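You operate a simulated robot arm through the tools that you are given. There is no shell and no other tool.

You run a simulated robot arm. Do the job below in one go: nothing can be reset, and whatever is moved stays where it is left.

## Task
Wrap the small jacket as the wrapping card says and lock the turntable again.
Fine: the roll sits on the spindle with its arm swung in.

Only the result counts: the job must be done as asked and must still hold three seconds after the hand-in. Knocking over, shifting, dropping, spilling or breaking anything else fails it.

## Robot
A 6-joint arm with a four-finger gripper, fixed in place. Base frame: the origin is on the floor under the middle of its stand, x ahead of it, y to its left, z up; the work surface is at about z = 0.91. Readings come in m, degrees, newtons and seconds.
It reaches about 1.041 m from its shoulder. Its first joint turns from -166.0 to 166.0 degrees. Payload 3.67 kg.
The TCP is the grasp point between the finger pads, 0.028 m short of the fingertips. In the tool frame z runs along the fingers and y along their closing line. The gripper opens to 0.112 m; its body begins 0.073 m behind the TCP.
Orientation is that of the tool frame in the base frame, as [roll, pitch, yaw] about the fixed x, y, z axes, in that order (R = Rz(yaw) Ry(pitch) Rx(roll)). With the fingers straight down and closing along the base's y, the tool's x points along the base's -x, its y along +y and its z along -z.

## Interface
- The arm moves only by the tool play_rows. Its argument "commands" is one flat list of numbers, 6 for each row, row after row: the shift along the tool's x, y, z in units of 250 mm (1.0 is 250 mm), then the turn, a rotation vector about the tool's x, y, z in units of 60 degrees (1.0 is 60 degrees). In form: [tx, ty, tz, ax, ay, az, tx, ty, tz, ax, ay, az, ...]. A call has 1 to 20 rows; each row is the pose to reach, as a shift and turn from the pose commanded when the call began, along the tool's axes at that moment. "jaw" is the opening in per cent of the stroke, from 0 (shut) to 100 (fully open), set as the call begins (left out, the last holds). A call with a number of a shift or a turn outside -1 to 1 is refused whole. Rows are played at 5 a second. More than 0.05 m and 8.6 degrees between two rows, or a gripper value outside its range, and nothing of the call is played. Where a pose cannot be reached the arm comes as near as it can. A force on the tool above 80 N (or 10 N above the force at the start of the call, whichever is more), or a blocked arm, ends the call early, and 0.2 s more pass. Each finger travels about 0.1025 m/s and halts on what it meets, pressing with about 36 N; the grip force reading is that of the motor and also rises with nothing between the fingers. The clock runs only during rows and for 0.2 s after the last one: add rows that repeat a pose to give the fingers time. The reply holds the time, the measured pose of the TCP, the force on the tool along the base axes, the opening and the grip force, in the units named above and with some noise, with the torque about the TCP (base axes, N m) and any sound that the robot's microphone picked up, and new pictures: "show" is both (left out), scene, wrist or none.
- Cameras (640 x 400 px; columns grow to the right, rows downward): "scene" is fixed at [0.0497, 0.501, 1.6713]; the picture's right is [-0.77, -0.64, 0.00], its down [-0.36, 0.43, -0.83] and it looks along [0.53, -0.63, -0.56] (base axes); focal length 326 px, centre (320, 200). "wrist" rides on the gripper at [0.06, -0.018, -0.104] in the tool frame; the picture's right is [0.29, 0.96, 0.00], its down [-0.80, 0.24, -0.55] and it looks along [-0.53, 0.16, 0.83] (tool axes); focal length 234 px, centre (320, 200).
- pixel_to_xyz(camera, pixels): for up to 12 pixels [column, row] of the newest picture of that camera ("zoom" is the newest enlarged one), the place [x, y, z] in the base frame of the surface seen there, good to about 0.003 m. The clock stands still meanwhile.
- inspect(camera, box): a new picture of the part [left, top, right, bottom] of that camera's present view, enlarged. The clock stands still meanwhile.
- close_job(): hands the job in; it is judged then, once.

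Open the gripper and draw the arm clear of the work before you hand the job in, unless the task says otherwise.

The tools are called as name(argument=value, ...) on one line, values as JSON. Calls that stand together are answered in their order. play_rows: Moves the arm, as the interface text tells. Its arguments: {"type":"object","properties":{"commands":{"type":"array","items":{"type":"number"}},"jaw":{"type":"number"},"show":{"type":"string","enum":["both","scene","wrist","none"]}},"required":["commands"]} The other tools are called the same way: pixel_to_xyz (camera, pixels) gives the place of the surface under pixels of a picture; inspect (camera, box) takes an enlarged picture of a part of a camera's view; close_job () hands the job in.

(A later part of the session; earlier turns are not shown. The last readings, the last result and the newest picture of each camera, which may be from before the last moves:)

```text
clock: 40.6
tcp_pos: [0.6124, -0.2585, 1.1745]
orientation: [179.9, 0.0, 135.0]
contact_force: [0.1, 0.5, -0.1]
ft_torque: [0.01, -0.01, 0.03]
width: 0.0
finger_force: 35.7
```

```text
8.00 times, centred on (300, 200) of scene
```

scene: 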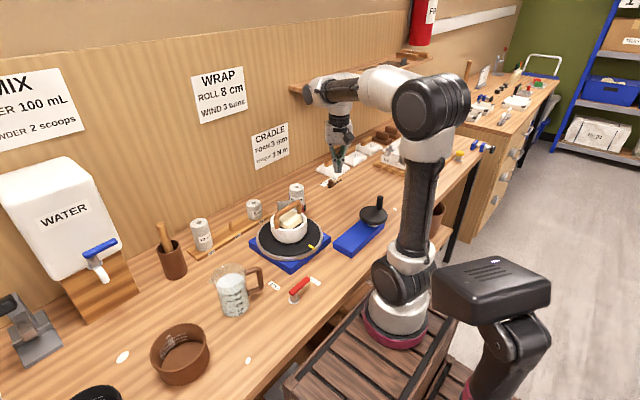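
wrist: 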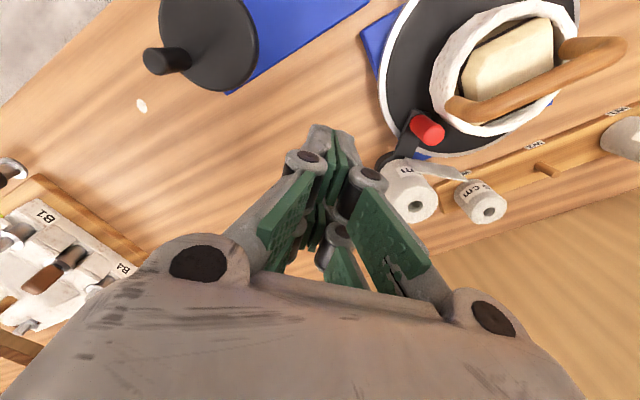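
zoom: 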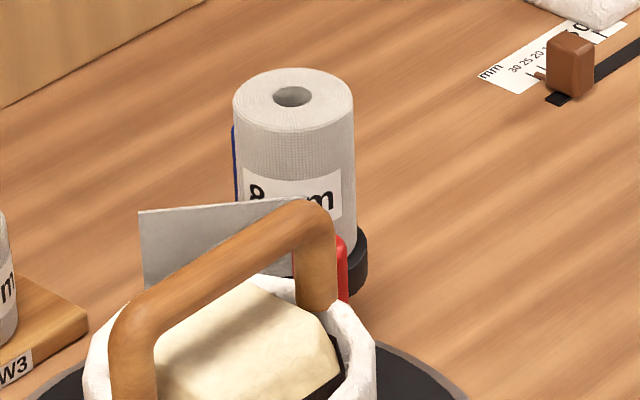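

The arm stays in with the roll upright. Next the lock lever: I measure the lever bar, pivot and nearby mug before approaching.

pixel_to_xyz(camera="scene", pixels=[[260, 272], [262, 285], [246, 270], [240, 300], [245, 285], [218, 300], [293, 292], [308, 279], [300, 285], [294, 303], [288, 295], [302, 291]])

inspect(camera="scene", box=[205, 250, 335, 325])

```text
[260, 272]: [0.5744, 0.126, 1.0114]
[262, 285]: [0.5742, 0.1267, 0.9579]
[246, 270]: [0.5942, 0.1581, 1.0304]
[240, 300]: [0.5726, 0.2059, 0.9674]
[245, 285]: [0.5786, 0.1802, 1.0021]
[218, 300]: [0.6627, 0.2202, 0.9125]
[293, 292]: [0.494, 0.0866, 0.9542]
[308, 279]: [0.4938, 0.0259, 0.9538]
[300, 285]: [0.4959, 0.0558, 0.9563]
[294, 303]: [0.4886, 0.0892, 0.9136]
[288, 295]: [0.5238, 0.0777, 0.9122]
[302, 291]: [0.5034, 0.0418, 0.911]
```

```text
4.92 times, centred on (270, 288) of scene
```

zoom: 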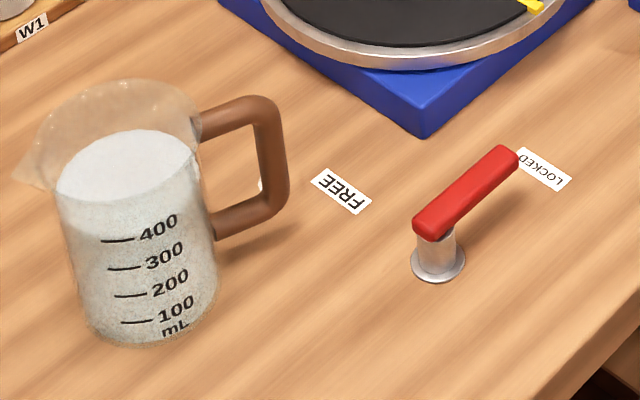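

Lever bar runs from pivot ≈(0.493,0.084) to its free end ≈(0.495,0.018), top z≈0.954; the mug handle is at (0.574,0.126). I'll straddle the bar with the fingers; first I travel there high while turning the gripper 45°.

play_rows(commands=[0.099, 0.0424, 0, 0, 0, 0.094, 0.198, 0.0848, 0, 0, 0, 0.188, 0.297, 0.127, 0, 0, 0, 0.282, 0.396, 0.17, 0, 0, 0, 0.376, 0.495, 0.212, 0, 0, 0, 0.47, 0.594, 0.254, 0, 0, 0, 0.564, 0.693, 0.297, 0, 0, 0, 0.657, 0.792, 0.339, 0, 0, 0, 0.75, 0.792, 0.339, 0, 0, 0, 0.75], jaw=45, show="both")

```text
clock: 42.6
tcp_pos: [0.5329, -0.0607, 1.1779]
orientation: [180.0, 0.0, 90.0]
contact_force: [0.0, 0.2, 1.2]
ft_torque: [0.02, -0.02, -0.01]
width: 0.0506
finger_force: 0.1
```

scene: 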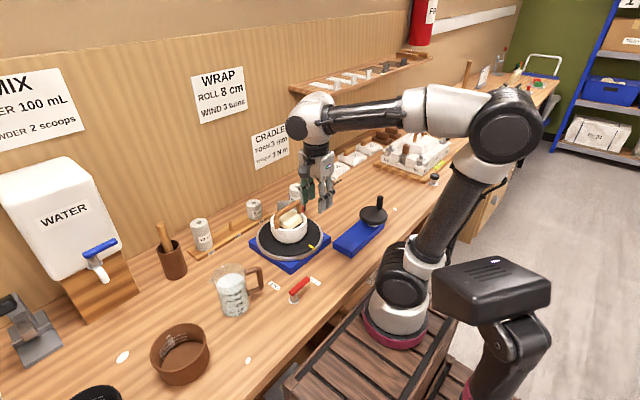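
wrist: 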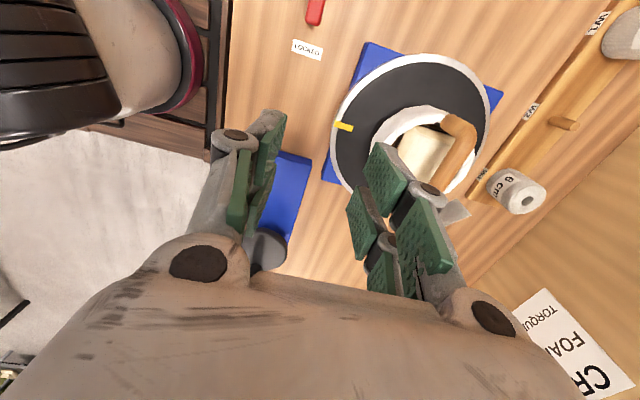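

play_rows(commands=[0.1, -0.038, 0.0, 0, 0, 0, 0.2, -0.076, 0.06, 0, 0, 0, 0.3, -0.114, 0.18, 0, 0, 0, 0.4, -0.152, 0.3, 0, 0, 0, 0.4, -0.152, 0.4, 0, 0, 0, 0.4, -0.152, 0.472, 0, 0, 0, 0.4, -0.152, 0.472, 0, 0, 0], show="both")

inspect(camera="wrist", box=[230, 60, 410, 260])

inspect(camera="scene", box=[230, 220, 350, 320])

```text
clock: 44.2
tcp_pos: [0.4971, 0.0427, 1.0569]
orientation: [-179.9, 0.0, 90.0]
contact_force: [0.0, 0.2, -0.4]
ft_torque: [0.01, 0.04, 0.02]
width: 0.0504
finger_force: 0.0
```

scene: 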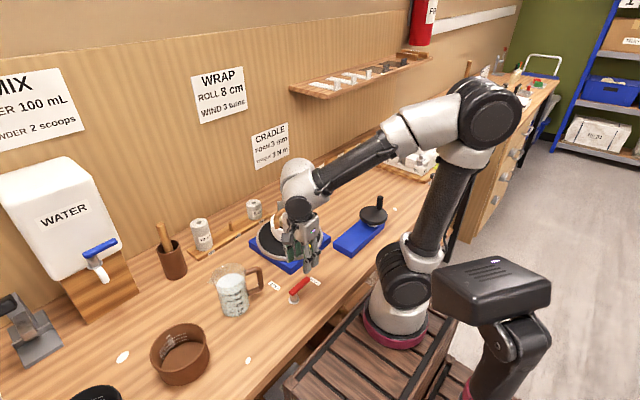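
wrist: 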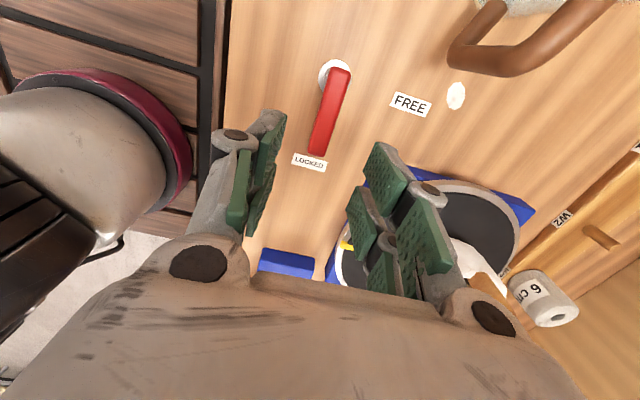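

```text
2.00 times, centred on (320, 160) of wrist
```

zoom: 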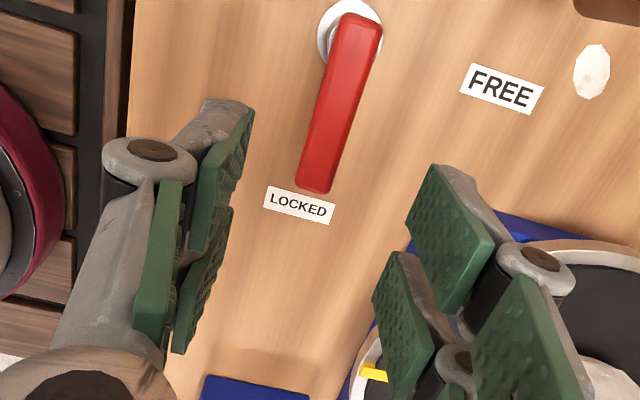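

```text
4.00 times, centred on (290, 270) of scene
```

zoom: 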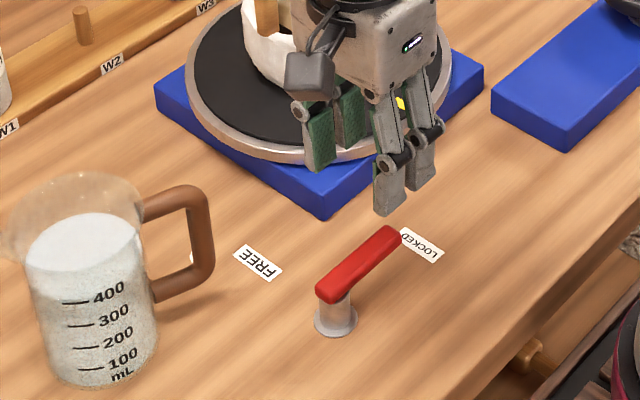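

The bar spans from pivot ≈(0.497,0.083) to end ≈(0.501,0.021). I centre over it at r≈42 mm and lower so the fingers straddle it (fingertips ≈0.927).

play_rows(commands=[-0.004, 0.01, 0.08, 0, 0, 0, -0.004, 0.01, 0.17, 0, 0, 0, -0.004, 0.01, 0.26, 0, 0, 0, -0.004, 0.01, 0.34, 0, 0, 0, -0.004, 0.01, 0.404, 0, 0, 0, -0.004, 0.01, 0.404, 0, 0, 0], show="both")

inspect(camera="wrist", box=[230, 60, 410, 260])

inspect(camera="scene", box=[230, 220, 350, 320])

```text
clock: 45.6
tcp_pos: [0.5102, 0.0445, 0.9618]
orientation: [-179.9, 0.1, 90.0]
contact_force: [-0.4, 1.2, 0.0]
ft_torque: [-0.02, 0.01, 0.04]
width: 0.0502
finger_force: 0.1
out of reach, approached as far as the arm can: row 4, 5, 6
```

scene: 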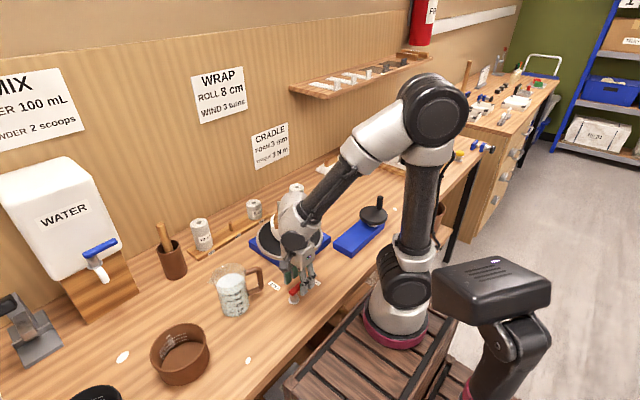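
wrist: 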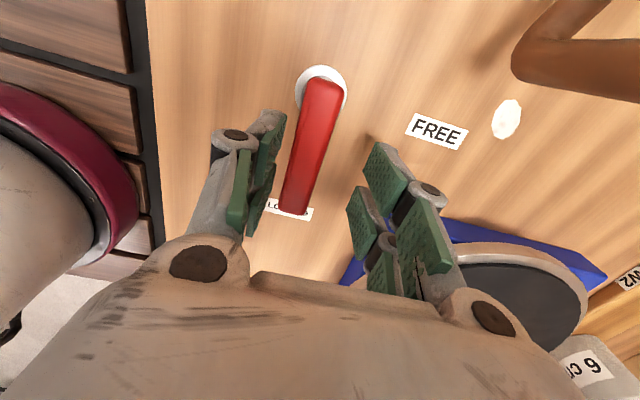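

```text
2.00 times, centred on (320, 160) of wrist
```

zoom: 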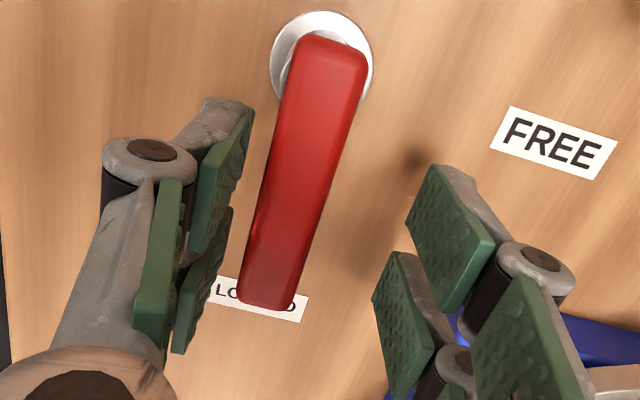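

```text
4.00 times, centred on (290, 270) of scene
```

zoom: 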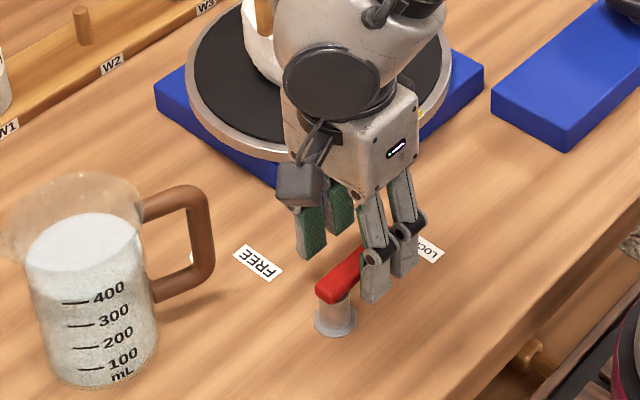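

The arm can't fold fully to that spot (TCP at 0.510,0.0445), but the bar is between the fingers. I narrow the jaw to ~25 mm and rotate about the pivot toward FREE by 45°, turning the gripper with it.

play_rows(commands=[0, 0, 0, 0, 0, 0, 0.0012, 0.0132, 0, 0, 0, -0.133, 0.006, 0.0364, 0, 0, 0, -0.267, 0.014, 0.0584, 0, 0, 0, -0.4, 0.0252, 0.0792, 0, 0, 0, -0.533, 0.0388, 0.098, 0, 0, 0, -0.667, 0.0488, 0.1088, 0, 0, 0, -0.75], jaw=22, show="both")

inspect(camera="wrist", box=[230, 60, 410, 260])

inspect(camera="scene", box=[230, 220, 350, 320])

```text
clock: 47.2
tcp_pos: [0.5371, 0.0554, 0.963]
orientation: [-179.9, 0.0, 135.1]
contact_force: [-17.9, -25.5, 9.3]
ft_torque: [-0.62, 0.36, 1.51]
width: 0.027
finger_force: 38.5
```

scene: 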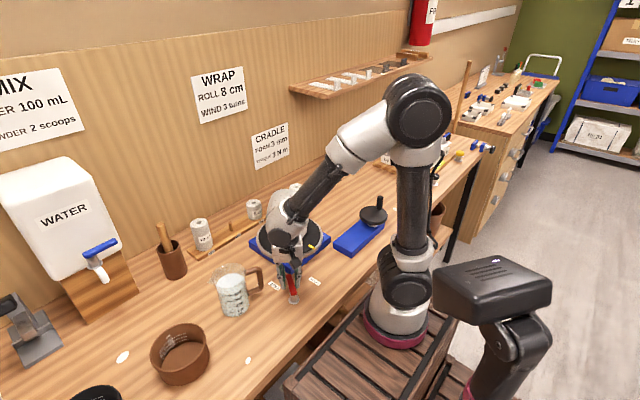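
wrist: 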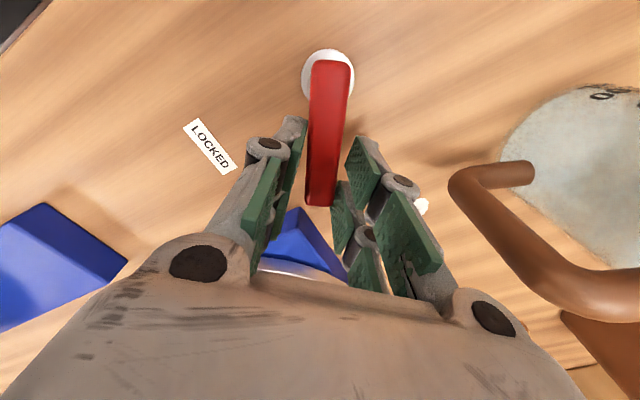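

```text
2.00 times, centred on (320, 160) of wrist
```

zoom: 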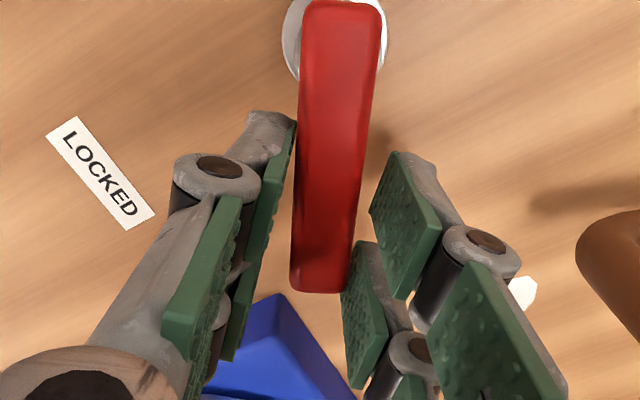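

```text
4.00 times, centred on (290, 270) of scene
```

zoom: 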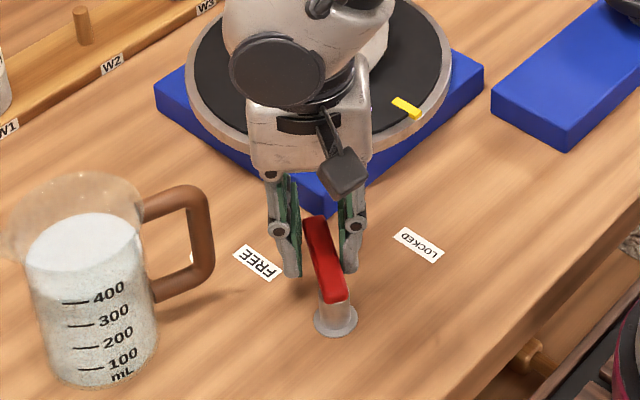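

The lever has turned ~45°; the jaw is pinching it diagonally (31 N). I open the jaw a bit to 34 mm and continue ~20° more, staying clear of the mug handle.

play_rows(commands=[0, 0, -0.008, 0, 0, 0, 0.01, 0.01, -0.016, 0, 0, -0.066, 0.0196, 0.0204, -0.016, 0, 0, -0.133, 0.028, 0.03, -0.016, 0, 0, -0.19, 0.036, 0.0388, -0.016, 0, 0, -0.25, 0.0524, 0.0516, -0.016, 0, 0, -0.35], jaw=30, show="both")

inspect(camera="wrist", box=[230, 60, 510, 260])

inspect(camera="scene", box=[230, 220, 350, 320])

```text
clock: 48.6
tcp_pos: [0.5385, 0.075, 0.9677]
orientation: [180.0, -0.1, 156.1]
contact_force: [-1.1, -12.1, -0.3]
ft_torque: [-0.3, 0.02, 0.34]
width: 0.0395
finger_force: 5.7
```

scene: 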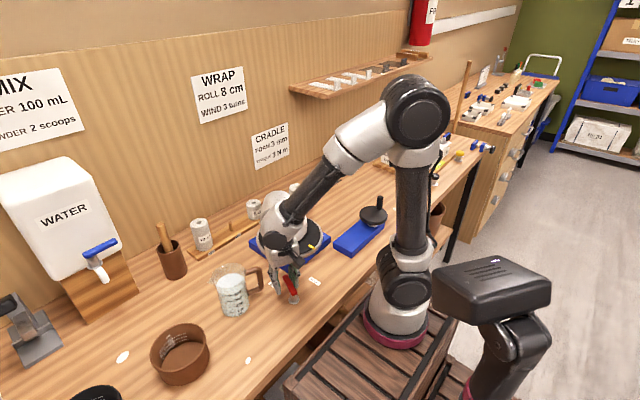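
wrist: 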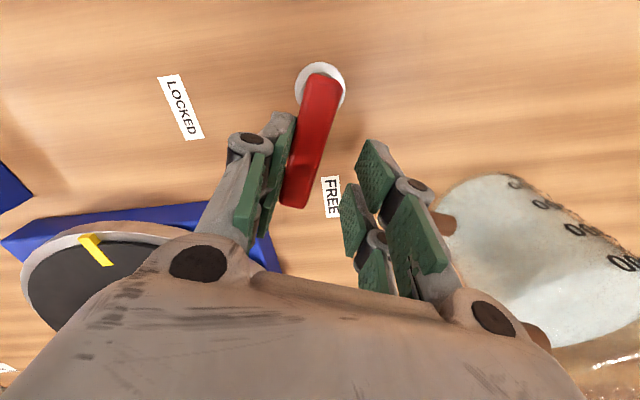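

```text
2.00 times, centred on (370, 160) of wrist
```

zoom: 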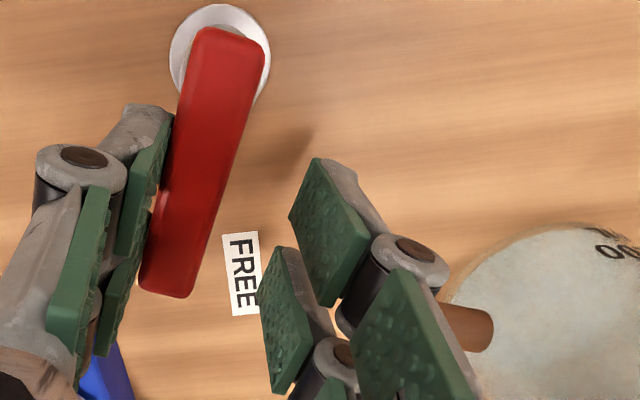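

```text
4.00 times, centred on (290, 270) of scene
```

zoom: 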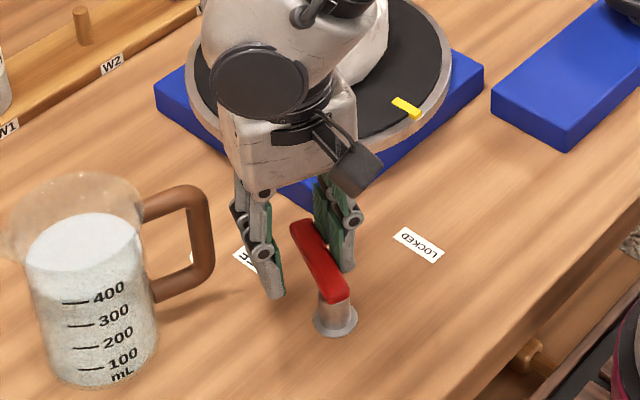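

The lever is now at about -25° from FREE, fingers close to the mug handle. I open slightly, lift off, and move to the trailing (-y) side so I can finish with closed fingers.

play_rows(commands=[0, -0.008, -0.06, 0, 0, 0, 0, -0.008, -0.12, 0, 0, 0, 0, -0.008, -0.18, 0, 0, 0, -0.006, -0.1, -0.19, 0, 0, 0, -0.012, -0.22, -0.19, 0, 0, 0, -0.012, -0.22, -0.19, 0, 0, 0], jaw=36, show="none")

play_rows(commands=[0, 0, 0, 0, 0, 0, 0, 0, 0, 0, 0, 0, 0, 0, 0.06, 0, 0, 0, 0, 0, 0.12, 0, 0, 0, 0, 0, 0.18, 0, 0, 0, 0, 0, 0.21, 0, 0, 0], jaw=0, show="both")

inspect(camera="wrist", box=[230, 60, 510, 260])

inspect(camera="scene", box=[230, 220, 350, 320])

```text
clock: 50.0
tcp_pos: [0.5186, 0.0251, 1.0161]
orientation: [180.0, 0.1, 156.0]
contact_force: [0.0, 0.6, -0.3]
ft_torque: [-0.02, -0.01, -0.01]
width: 0.0404
finger_force: 0.0
```

```text
clock: 51.4
tcp_pos: [0.5189, 0.0247, 0.9624]
orientation: [-179.9, -0.3, 156.1]
contact_force: [0.1, -0.1, -0.1]
ft_torque: [-0.01, 0.0, 0.03]
width: 0.0002
finger_force: 35.5
```

scene: 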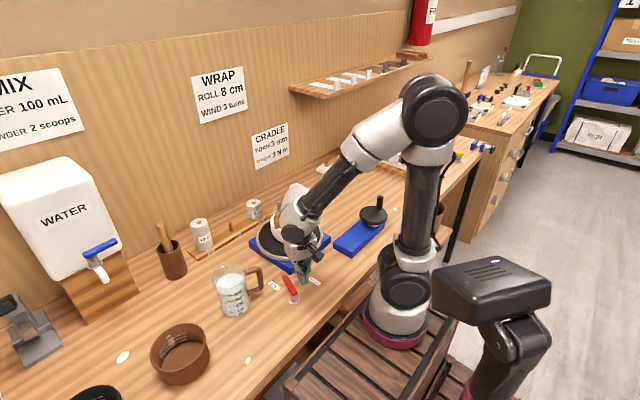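
wrist: 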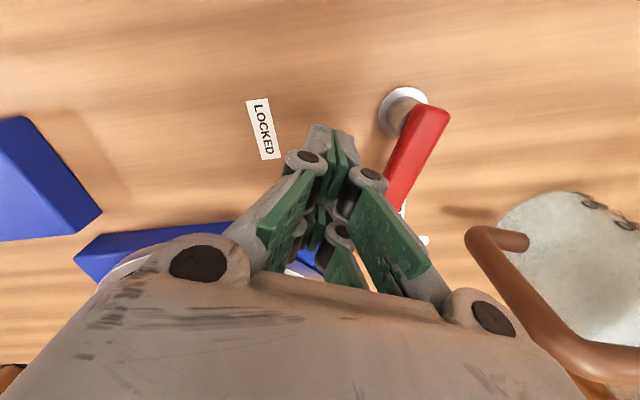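

```text
2.00 times, centred on (370, 160) of wrist
```

zoom: 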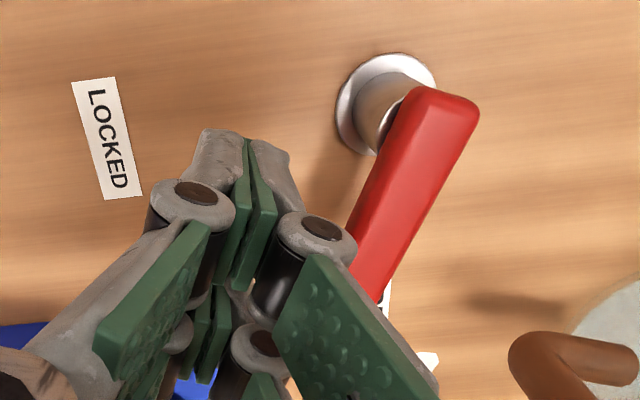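

```text
4.00 times, centred on (290, 270) of scene
```

zoom: 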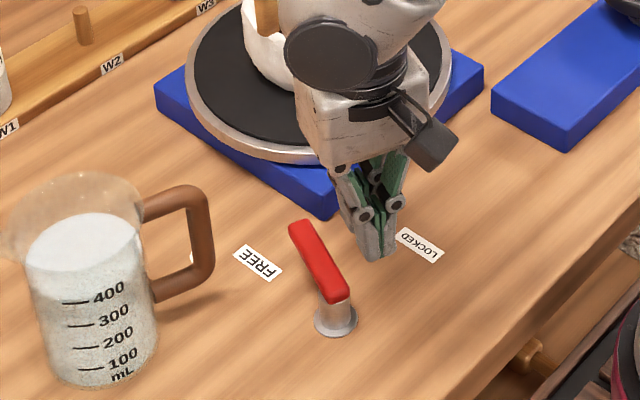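

Fingers are closed behind the bar. I push it the remaining ~25° toward FREE along its arc.

play_rows(commands=[-0.001, 0.045, 0, 0, 0, 0, -0.003, 0.0876, 0, 0, 0, 0, -0.0128, 0.11, 0, 0, 0, -0.1, -0.0188, 0.13, 0, 0, 0, -0.2, -0.0232, 0.1504, 0, 0, 0, -0.3, -0.0248, 0.1716, 0, 0, 0, -0.4], show="both")

inspect(camera="wrist", box=[230, 60, 510, 260])

inspect(camera="scene", box=[230, 220, 350, 320])

```text
clock: 52.8
tcp_pos: [0.5402, 0.0593, 0.9623]
orientation: [-179.9, 0.0, -179.9]
contact_force: [-1.7, -17.6, 5.9]
ft_torque: [-0.12, 0.08, 0.31]
width: 0.0
finger_force: 35.7
```

scene: 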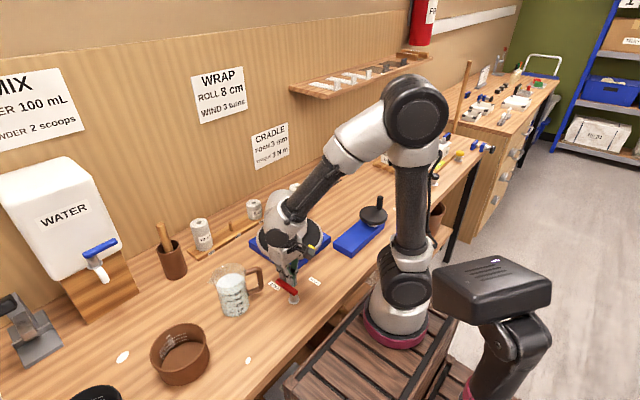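
wrist: 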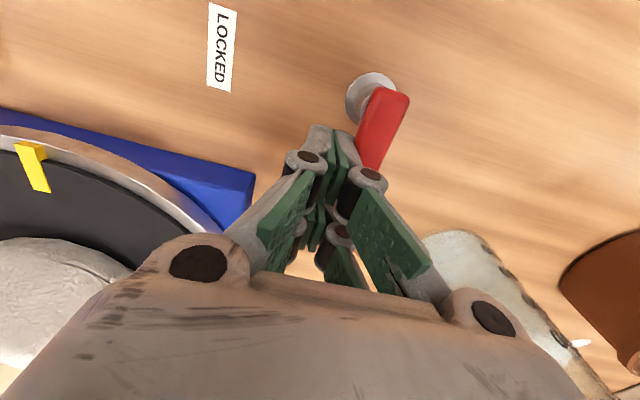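

```text
2.00 times, centred on (370, 160) of wrist
```

zoom: 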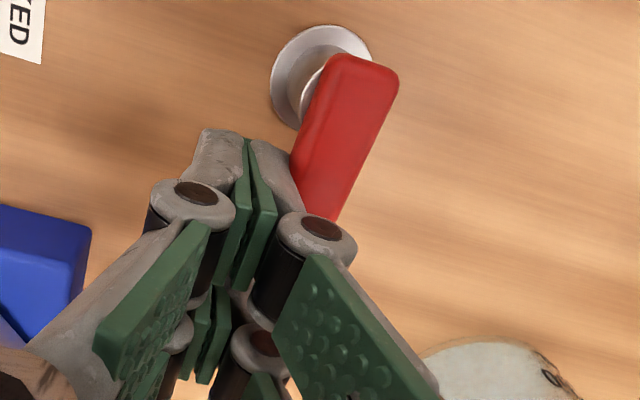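

```text
4.00 times, centred on (290, 270) of scene
```

zoom: 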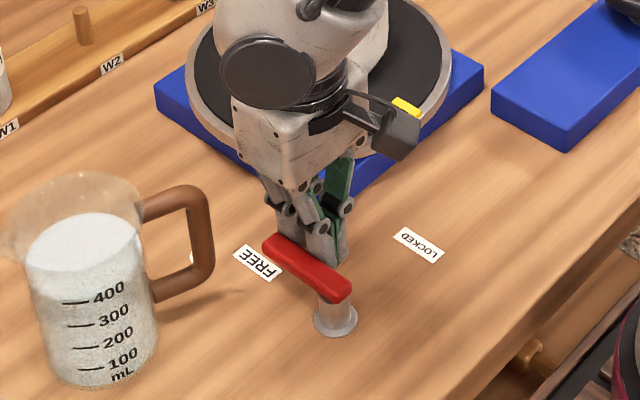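

pixel_to_xyz(camera="zoom", pixels=[[275, 243], [340, 285], [310, 268], [290, 255]])

play_rows(commands=[0, 0.008, 0, 0, 0, 0, 0, 0.016, 0, 0, 0, 0], show="scene")

inspect(camera="scene", box=[230, 220, 350, 320])

```text
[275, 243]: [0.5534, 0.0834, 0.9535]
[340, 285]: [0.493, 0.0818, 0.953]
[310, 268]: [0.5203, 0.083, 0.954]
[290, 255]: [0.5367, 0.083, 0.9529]
```

```text
clock: 53.4
tcp_pos: [0.5407, 0.0605, 0.9621]
orientation: [-179.8, -0.2, -179.9]
contact_force: [19.7, -74.7, -15.2]
ft_torque: [-1.07, -0.51, 1.24]
width: 0.0002
finger_force: 35.8
```

scene: 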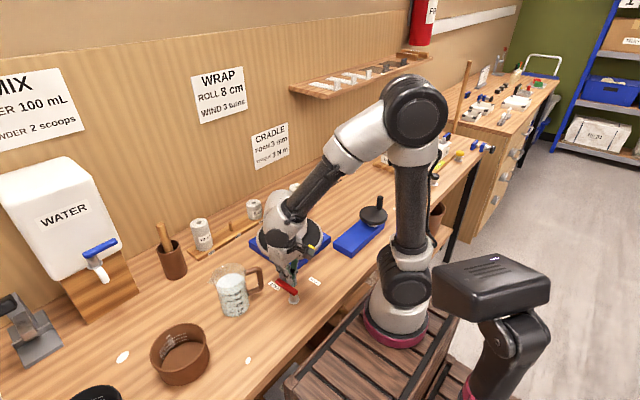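

```text
4.00 times, centred on (290, 270) of scene
```

zoom: 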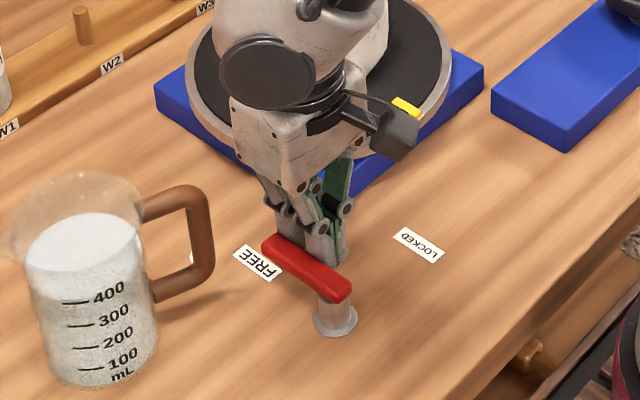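

The lever is hard against its stop at FREE (bar at y=0.083, 75 N). I back off, lift, and travel to the crank with the jaw opening afterwards.

play_rows(commands=[0, -0.03, 0, 0, 0, 0, 0, -0.1, 0, 0, 0, 0, 0, -0.14, -0.12, 0, 0, 0, 0, -0.16, -0.3, 0, 0, 0, 0, -0.2, -0.48, 0, 0, 0, 0.02, -0.3, -0.64, 0, 0, 0, 0.04, -0.46, -0.7, 0, 0, 0, 0.06, -0.62, -0.72, 0, 0, 0, 0.09, -0.78, -0.72, 0, 0, 0, 0.12, -0.92, -0.72, 0, 0, 0], jaw=0, show="none")

play_rows(commands=[0.01, -0.15, 0, 0, 0, 0, 0.02, -0.3, 0, 0, 0, 0, 0.03, -0.45, 0, 0, 0, 0, 0.035, -0.58, 0, 0, 0, 0, 0.04, -0.7, 0, 0, 0, 0, 0.04, -0.76, 0.02, 0, 0, 0, 0.04, -0.76, 0.02, 0, 0, 0], jaw=45, show="both")

```text
clock: 55.6
tcp_pos: [0.5118, -0.166, 1.1445]
orientation: [180.0, 0.0, 180.0]
contact_force: [0.0, -0.1, 0.1]
ft_torque: [0.0, 0.03, 0.0]
width: 0.0001
finger_force: 35.9
```

```text
clock: 57.2
tcp_pos: [0.5015, -0.3534, 1.1388]
orientation: [179.9, 0.0, -179.9]
contact_force: [-0.1, -0.7, -0.1]
ft_torque: [-0.01, -0.02, 0.04]
width: 0.0504
finger_force: 0.0
```

scene: 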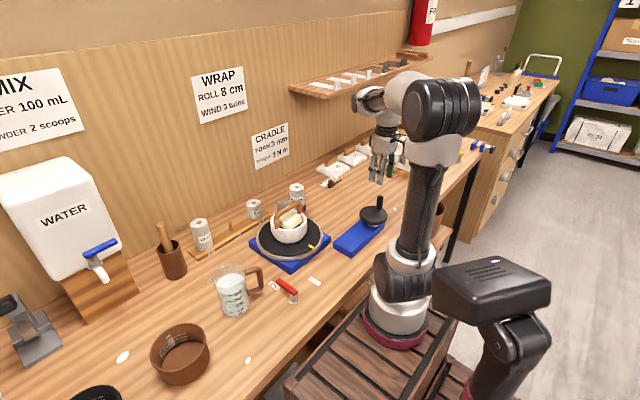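
wrist: 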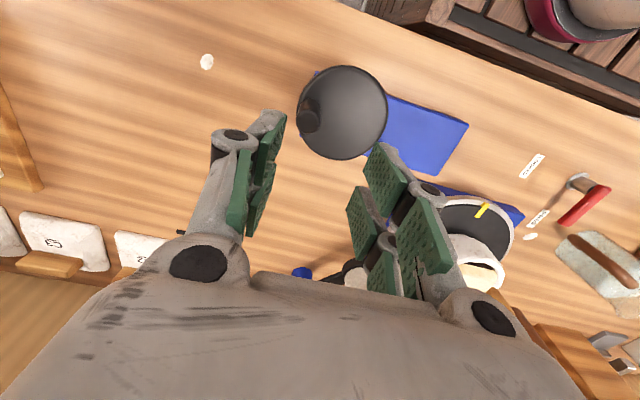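

The crank disc is at (342,112), handle at ~(308,117) in the wrist view. I zoom and measure.

inspect(camera="wrist", box=[280, 50, 410, 170])

pixel_to_xyz(camera="wrist", pixels=[[309, 120], [309, 116], [342, 70], [342, 155], [384, 110], [342, 112], [306, 125], [320, 75], [370, 150], [370, 80]])

```text
3.33 times, centred on (345, 110) of wrist
```

zoom: 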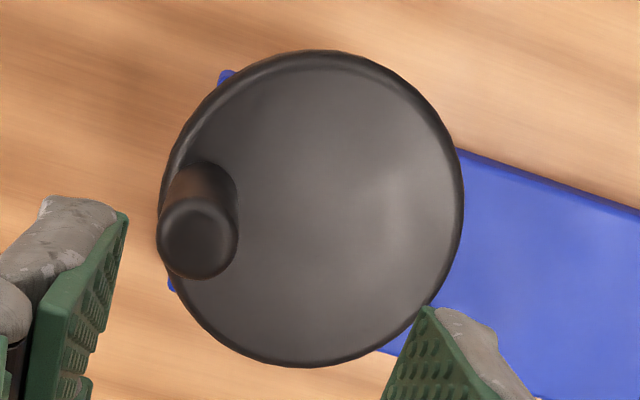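

```text
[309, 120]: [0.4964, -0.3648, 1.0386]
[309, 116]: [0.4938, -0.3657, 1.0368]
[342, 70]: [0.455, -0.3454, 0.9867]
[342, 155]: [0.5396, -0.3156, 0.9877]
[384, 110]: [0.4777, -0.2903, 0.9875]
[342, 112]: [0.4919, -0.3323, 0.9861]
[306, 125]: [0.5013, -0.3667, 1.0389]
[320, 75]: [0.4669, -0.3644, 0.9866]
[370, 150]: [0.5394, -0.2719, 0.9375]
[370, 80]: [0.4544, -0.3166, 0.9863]
```

Handle ≈(0.497,-0.365), crank axis ≈(0.4975,-0.330), radius ≈35 mm. I move above the handle with ~45 mm opening.

play_rows(commands=[0.018, -0.0464, 0.1, 0, 0, 0, 0.018, -0.0464, 0.2, 0, 0, 0, 0.018, -0.0464, 0.28, 0, 0, 0, 0.018, -0.0464, 0.28, 0, 0, 0], jaw=42, show="wrist")

inspect(camera="wrist", box=[250, 80, 410, 240])

```text
clock: 58.2
tcp_pos: [0.4977, -0.3681, 1.0683]
orientation: [179.9, 0.0, -180.0]
contact_force: [0.6, 0.4, -0.3]
ft_torque: [0.01, 0.0, 0.02]
width: 0.047
finger_force: 0.0
```

wrist: 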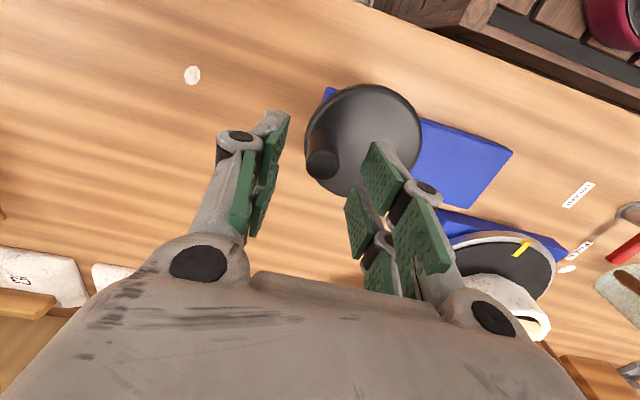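

```text
2.50 times, centred on (330, 160) of wrist
```

zoom: 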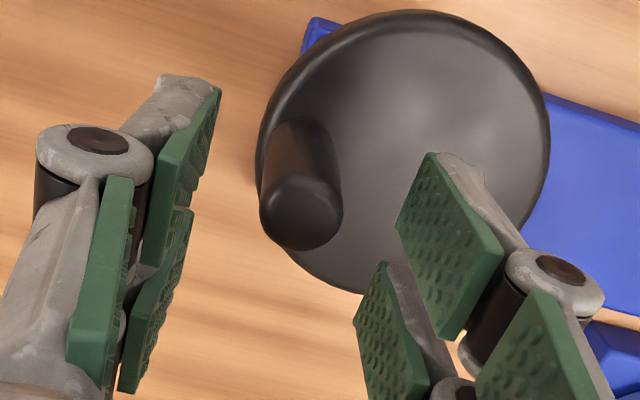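

The handle is within 2 mm of the TCP axis. I lower to z≈1.022 and then close gently.

play_rows(commands=[0.0, 0.007, 0.06, 0, 0, 0, 0.0, 0.007, 0.12, 0, 0, 0, 0.0, 0.007, 0.182, 0, 0, 0, 0.0, 0.007, 0.182, 0, 0, 0], jaw=42, show="none")

play_rows(commands=[0, 0, 0, 0, 0, 0, 0, 0, 0, 0, 0, 0, 0, 0, 0, 0, 0, 0], jaw=10, show="wrist")

inspect(camera="wrist", box=[250, 80, 410, 240])

inspect(camera="scene", box=[340, 170, 410, 240])

```text
clock: 59.2
tcp_pos: [0.4978, -0.3666, 1.0232]
orientation: [-179.9, 0.1, -180.0]
contact_force: [0.9, 0.3, 0.2]
ft_torque: [-0.01, 0.02, -0.02]
width: 0.0469
finger_force: 0.1
```

```text
clock: 60.0
tcp_pos: [0.4987, -0.3654, 1.0227]
orientation: [179.9, -0.1, 180.0]
contact_force: [-1.0, -4.7, -5.0]
ft_torque: [-0.16, -0.16, -0.07]
width: 0.0205
finger_force: 44.9
```

wrist: 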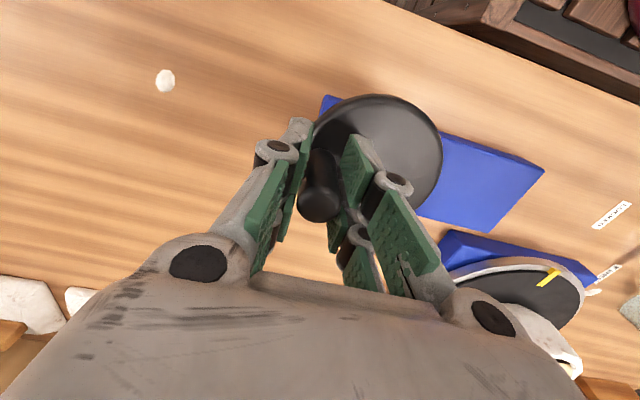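

```text
2.50 times, centred on (330, 160) of wrist
```

zoom: 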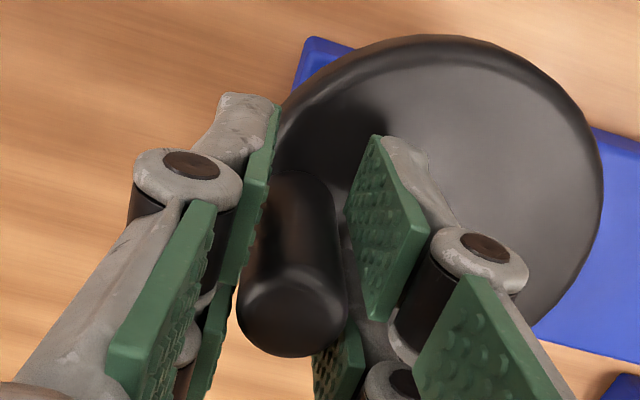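

```text
5.71 times, centred on (375, 205) of scene
```

zoom: 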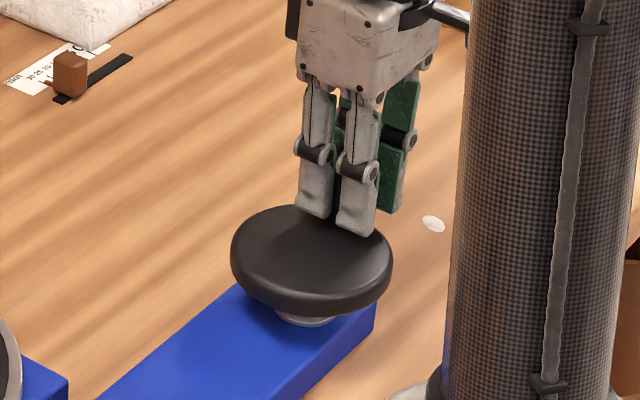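

The handle is gripped at 20.5 mm with small forces. I try the first 45° counter-clockwise (from above) to see how the turntable mark responds.

play_rows(commands=[-0.0185, 0.0012, 0, 0, 0, 0, -0.0368, 0.0048, 0, 0, 0, 0, -0.0543, 0.0108, 0, 0, 0, 0, -0.071, 0.019, 0, 0, 0, 0, -0.0864, 0.0293, 0, 0, 0, 0, -0.1004, 0.0416, 0, 0, 0, 0], show="both")

inspect(camera="scene", box=[250, 170, 350, 275])

inspect(camera="wrist", box=[250, 80, 410, 240])

```text
clock: 60.7
tcp_pos: [0.5007, -0.3671, 1.0238]
orientation: [-179.9, -0.9, -180.0]
contact_force: [-46.8, -33.3, 13.8]
ft_torque: [-0.85, 2.25, -0.15]
width: 0.0198
finger_force: 45.0
stopped in row 3: the force on the tool passed its limit at 94 N (the readings are from after the stop); the commanded pose is now the measured one
```

scene: 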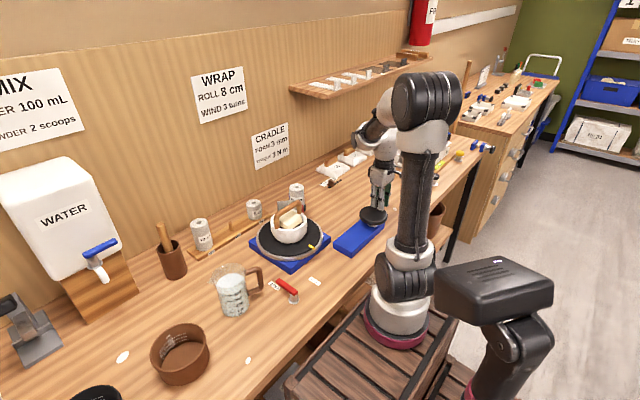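
wrist: 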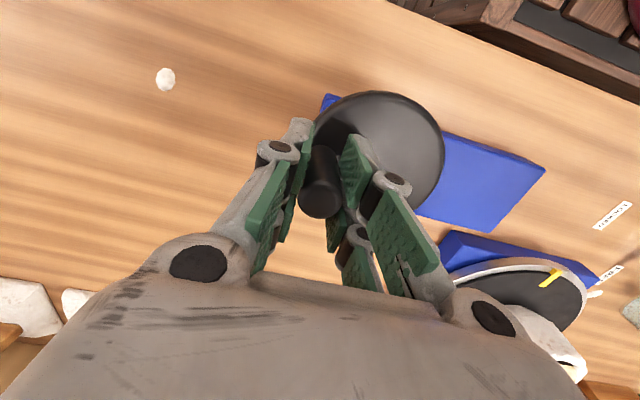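

```text
3.81 times, centred on (300, 222) of scene
```

zoom: 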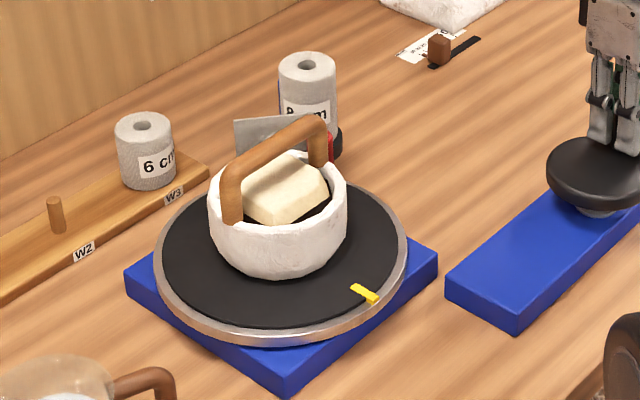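

```text
2.50 times, centred on (330, 160) of wrist
```

zoom: 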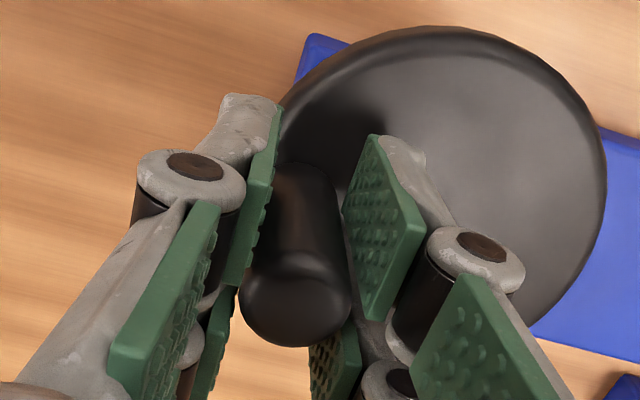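

CCW is blocked hard (94 N, no movement of the crank or mark). I relieve and try a few degrees clockwise instead.

play_rows(commands=[0.0108, 0.004, 0, 0, 0, 0, 0.02, 0.0044, 0, 0, 0, 0, 0.0292, 0.005, 0, 0, 0, 0, 0.038, 0.007, 0, 0, 0, 0], show="both")

inspect(camera="scene", box=[250, 170, 350, 275])

```text
clock: 61.7
tcp_pos: [0.4944, -0.365, 1.0239]
orientation: [-179.9, -0.3, -179.9]
contact_force: [3.3, -46.9, 9.2]
ft_torque: [-1.26, -0.26, -0.28]
width: 0.0197
finger_force: 45.1
```

scene: 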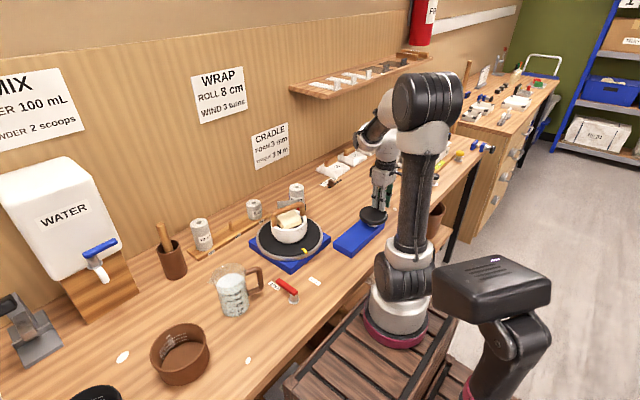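
wrist: 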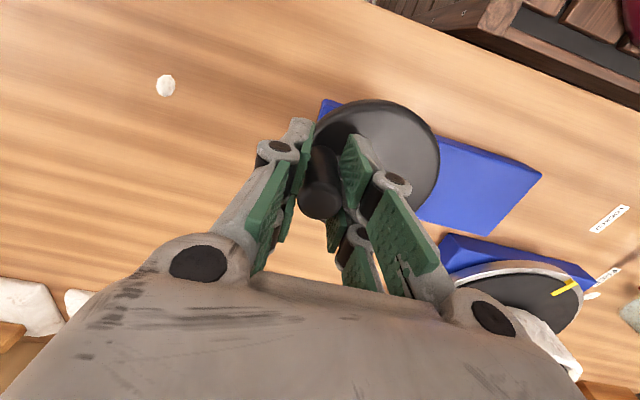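

```text
3.81 times, centred on (300, 222) of scene
```

zoom: 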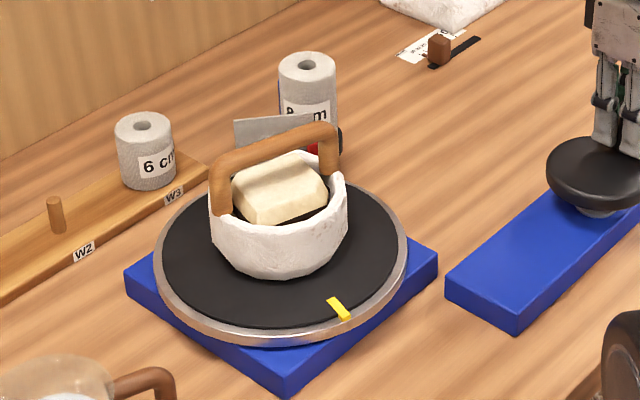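

Clockwise turns the turntable (mark moved clockwise by ~12°), but the grip binds radially (47 N). I'll release and instead push the handle around with closed fingers from behind; first open, lift and move to the +x side of the handle.

play_rows(commands=[0, 0, 0, 0, 0, 0, 0, 0, 0, 0, 0, 0, 0, 0, -0.12, 0, 0, 0, 0, 0, -0.24, 0, 0, 0, -0.1, 0.03, -0.24, 0, 0, 0, -0.195, 0.062, -0.24, 0, 0, 0, -0.195, 0.062, -0.24, 0, 0, 0], jaw=45, show="both")

inspect(camera="wrist", box=[230, 60, 410, 240])

inspect(camera="scene", box=[250, 170, 350, 275])

```text
clock: 63.3
tcp_pos: [0.5457, -0.347, 1.0835]
orientation: [-180.0, -0.6, -179.9]
contact_force: [0.3, -0.6, 0.8]
ft_torque: [-0.01, 0.0, -0.04]
width: 0.0503
finger_force: 0.0
```

scene: 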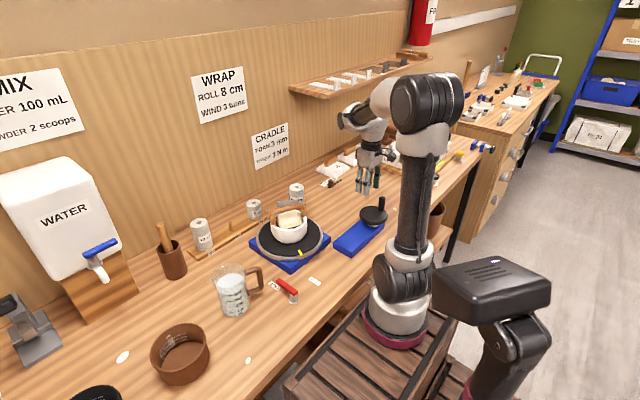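
wrist: 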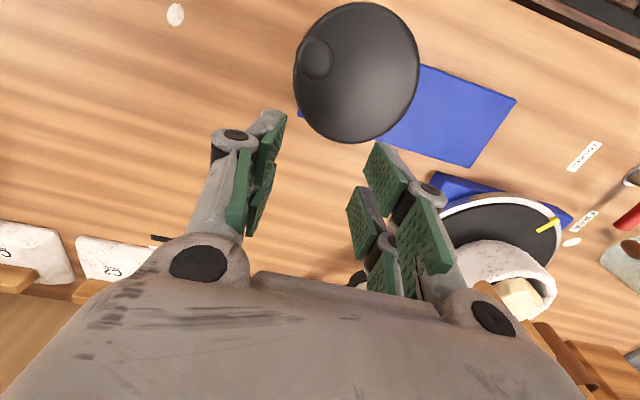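

```text
2.22 times, centred on (320, 150) of wrist
```

zoom: 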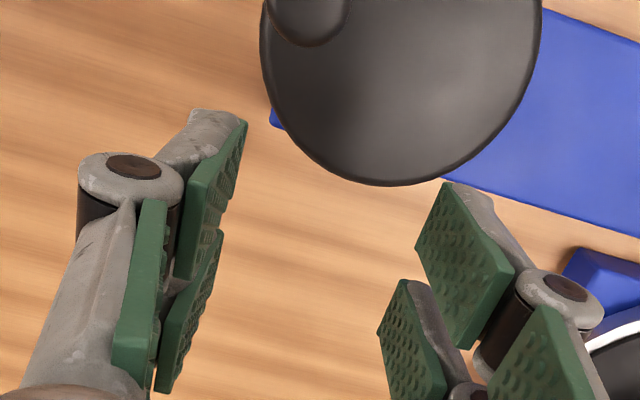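

```text
3.81 times, centred on (300, 222) of scene
```

zoom: 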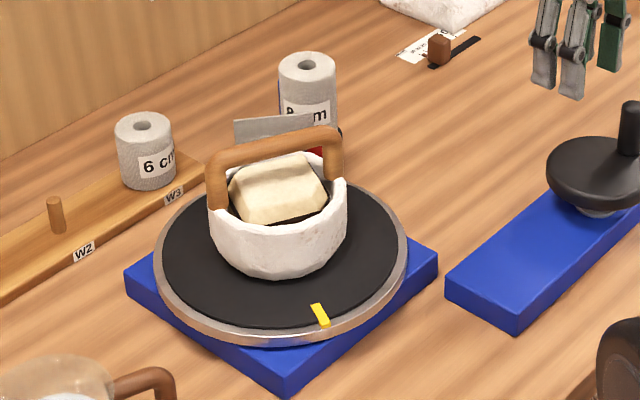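

The mark moved on a little as the grip was released. I measure the mark, the handle and the crank rim from both views.

pixel_to_xyz(camera="zoom", pixels=[[321, 315], [318, 308], [324, 322]])

inspect(camera="wrist", box=[280, 0, 430, 150])

pixel_to_xyz(camera="wrist", pixels=[[315, 60], [318, 63], [300, 100], [355, 5], [415, 60], [358, 140], [390, 20], [395, 115]])

inspect(camera="scene", box=[350, 190, 400, 235])

```text
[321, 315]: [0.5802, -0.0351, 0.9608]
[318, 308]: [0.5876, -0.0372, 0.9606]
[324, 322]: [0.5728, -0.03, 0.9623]
```

```text
2.67 times, centred on (355, 75) of wrist
```

zoom: 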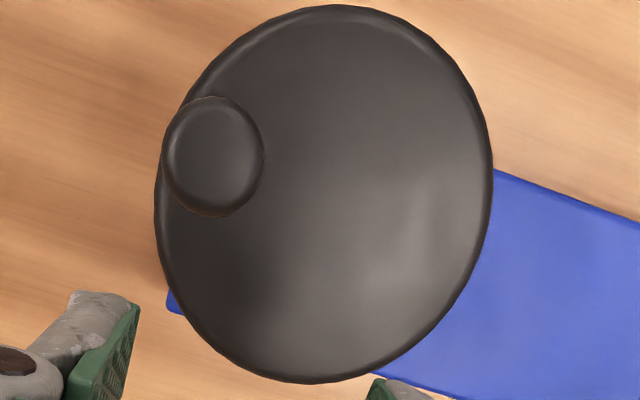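

```text
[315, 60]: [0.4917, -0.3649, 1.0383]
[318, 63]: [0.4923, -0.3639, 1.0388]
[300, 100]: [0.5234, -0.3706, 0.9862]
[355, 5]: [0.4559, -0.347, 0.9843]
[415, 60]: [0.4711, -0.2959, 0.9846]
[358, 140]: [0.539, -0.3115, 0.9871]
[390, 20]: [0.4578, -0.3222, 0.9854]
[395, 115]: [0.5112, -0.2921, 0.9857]
```

```text
8.89 times, centred on (375, 212) of scene
```

zoom: 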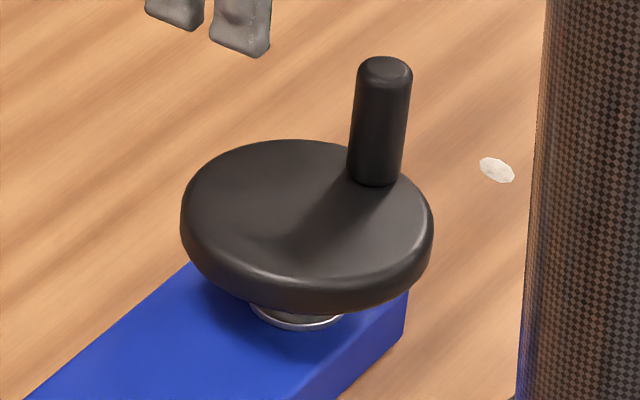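

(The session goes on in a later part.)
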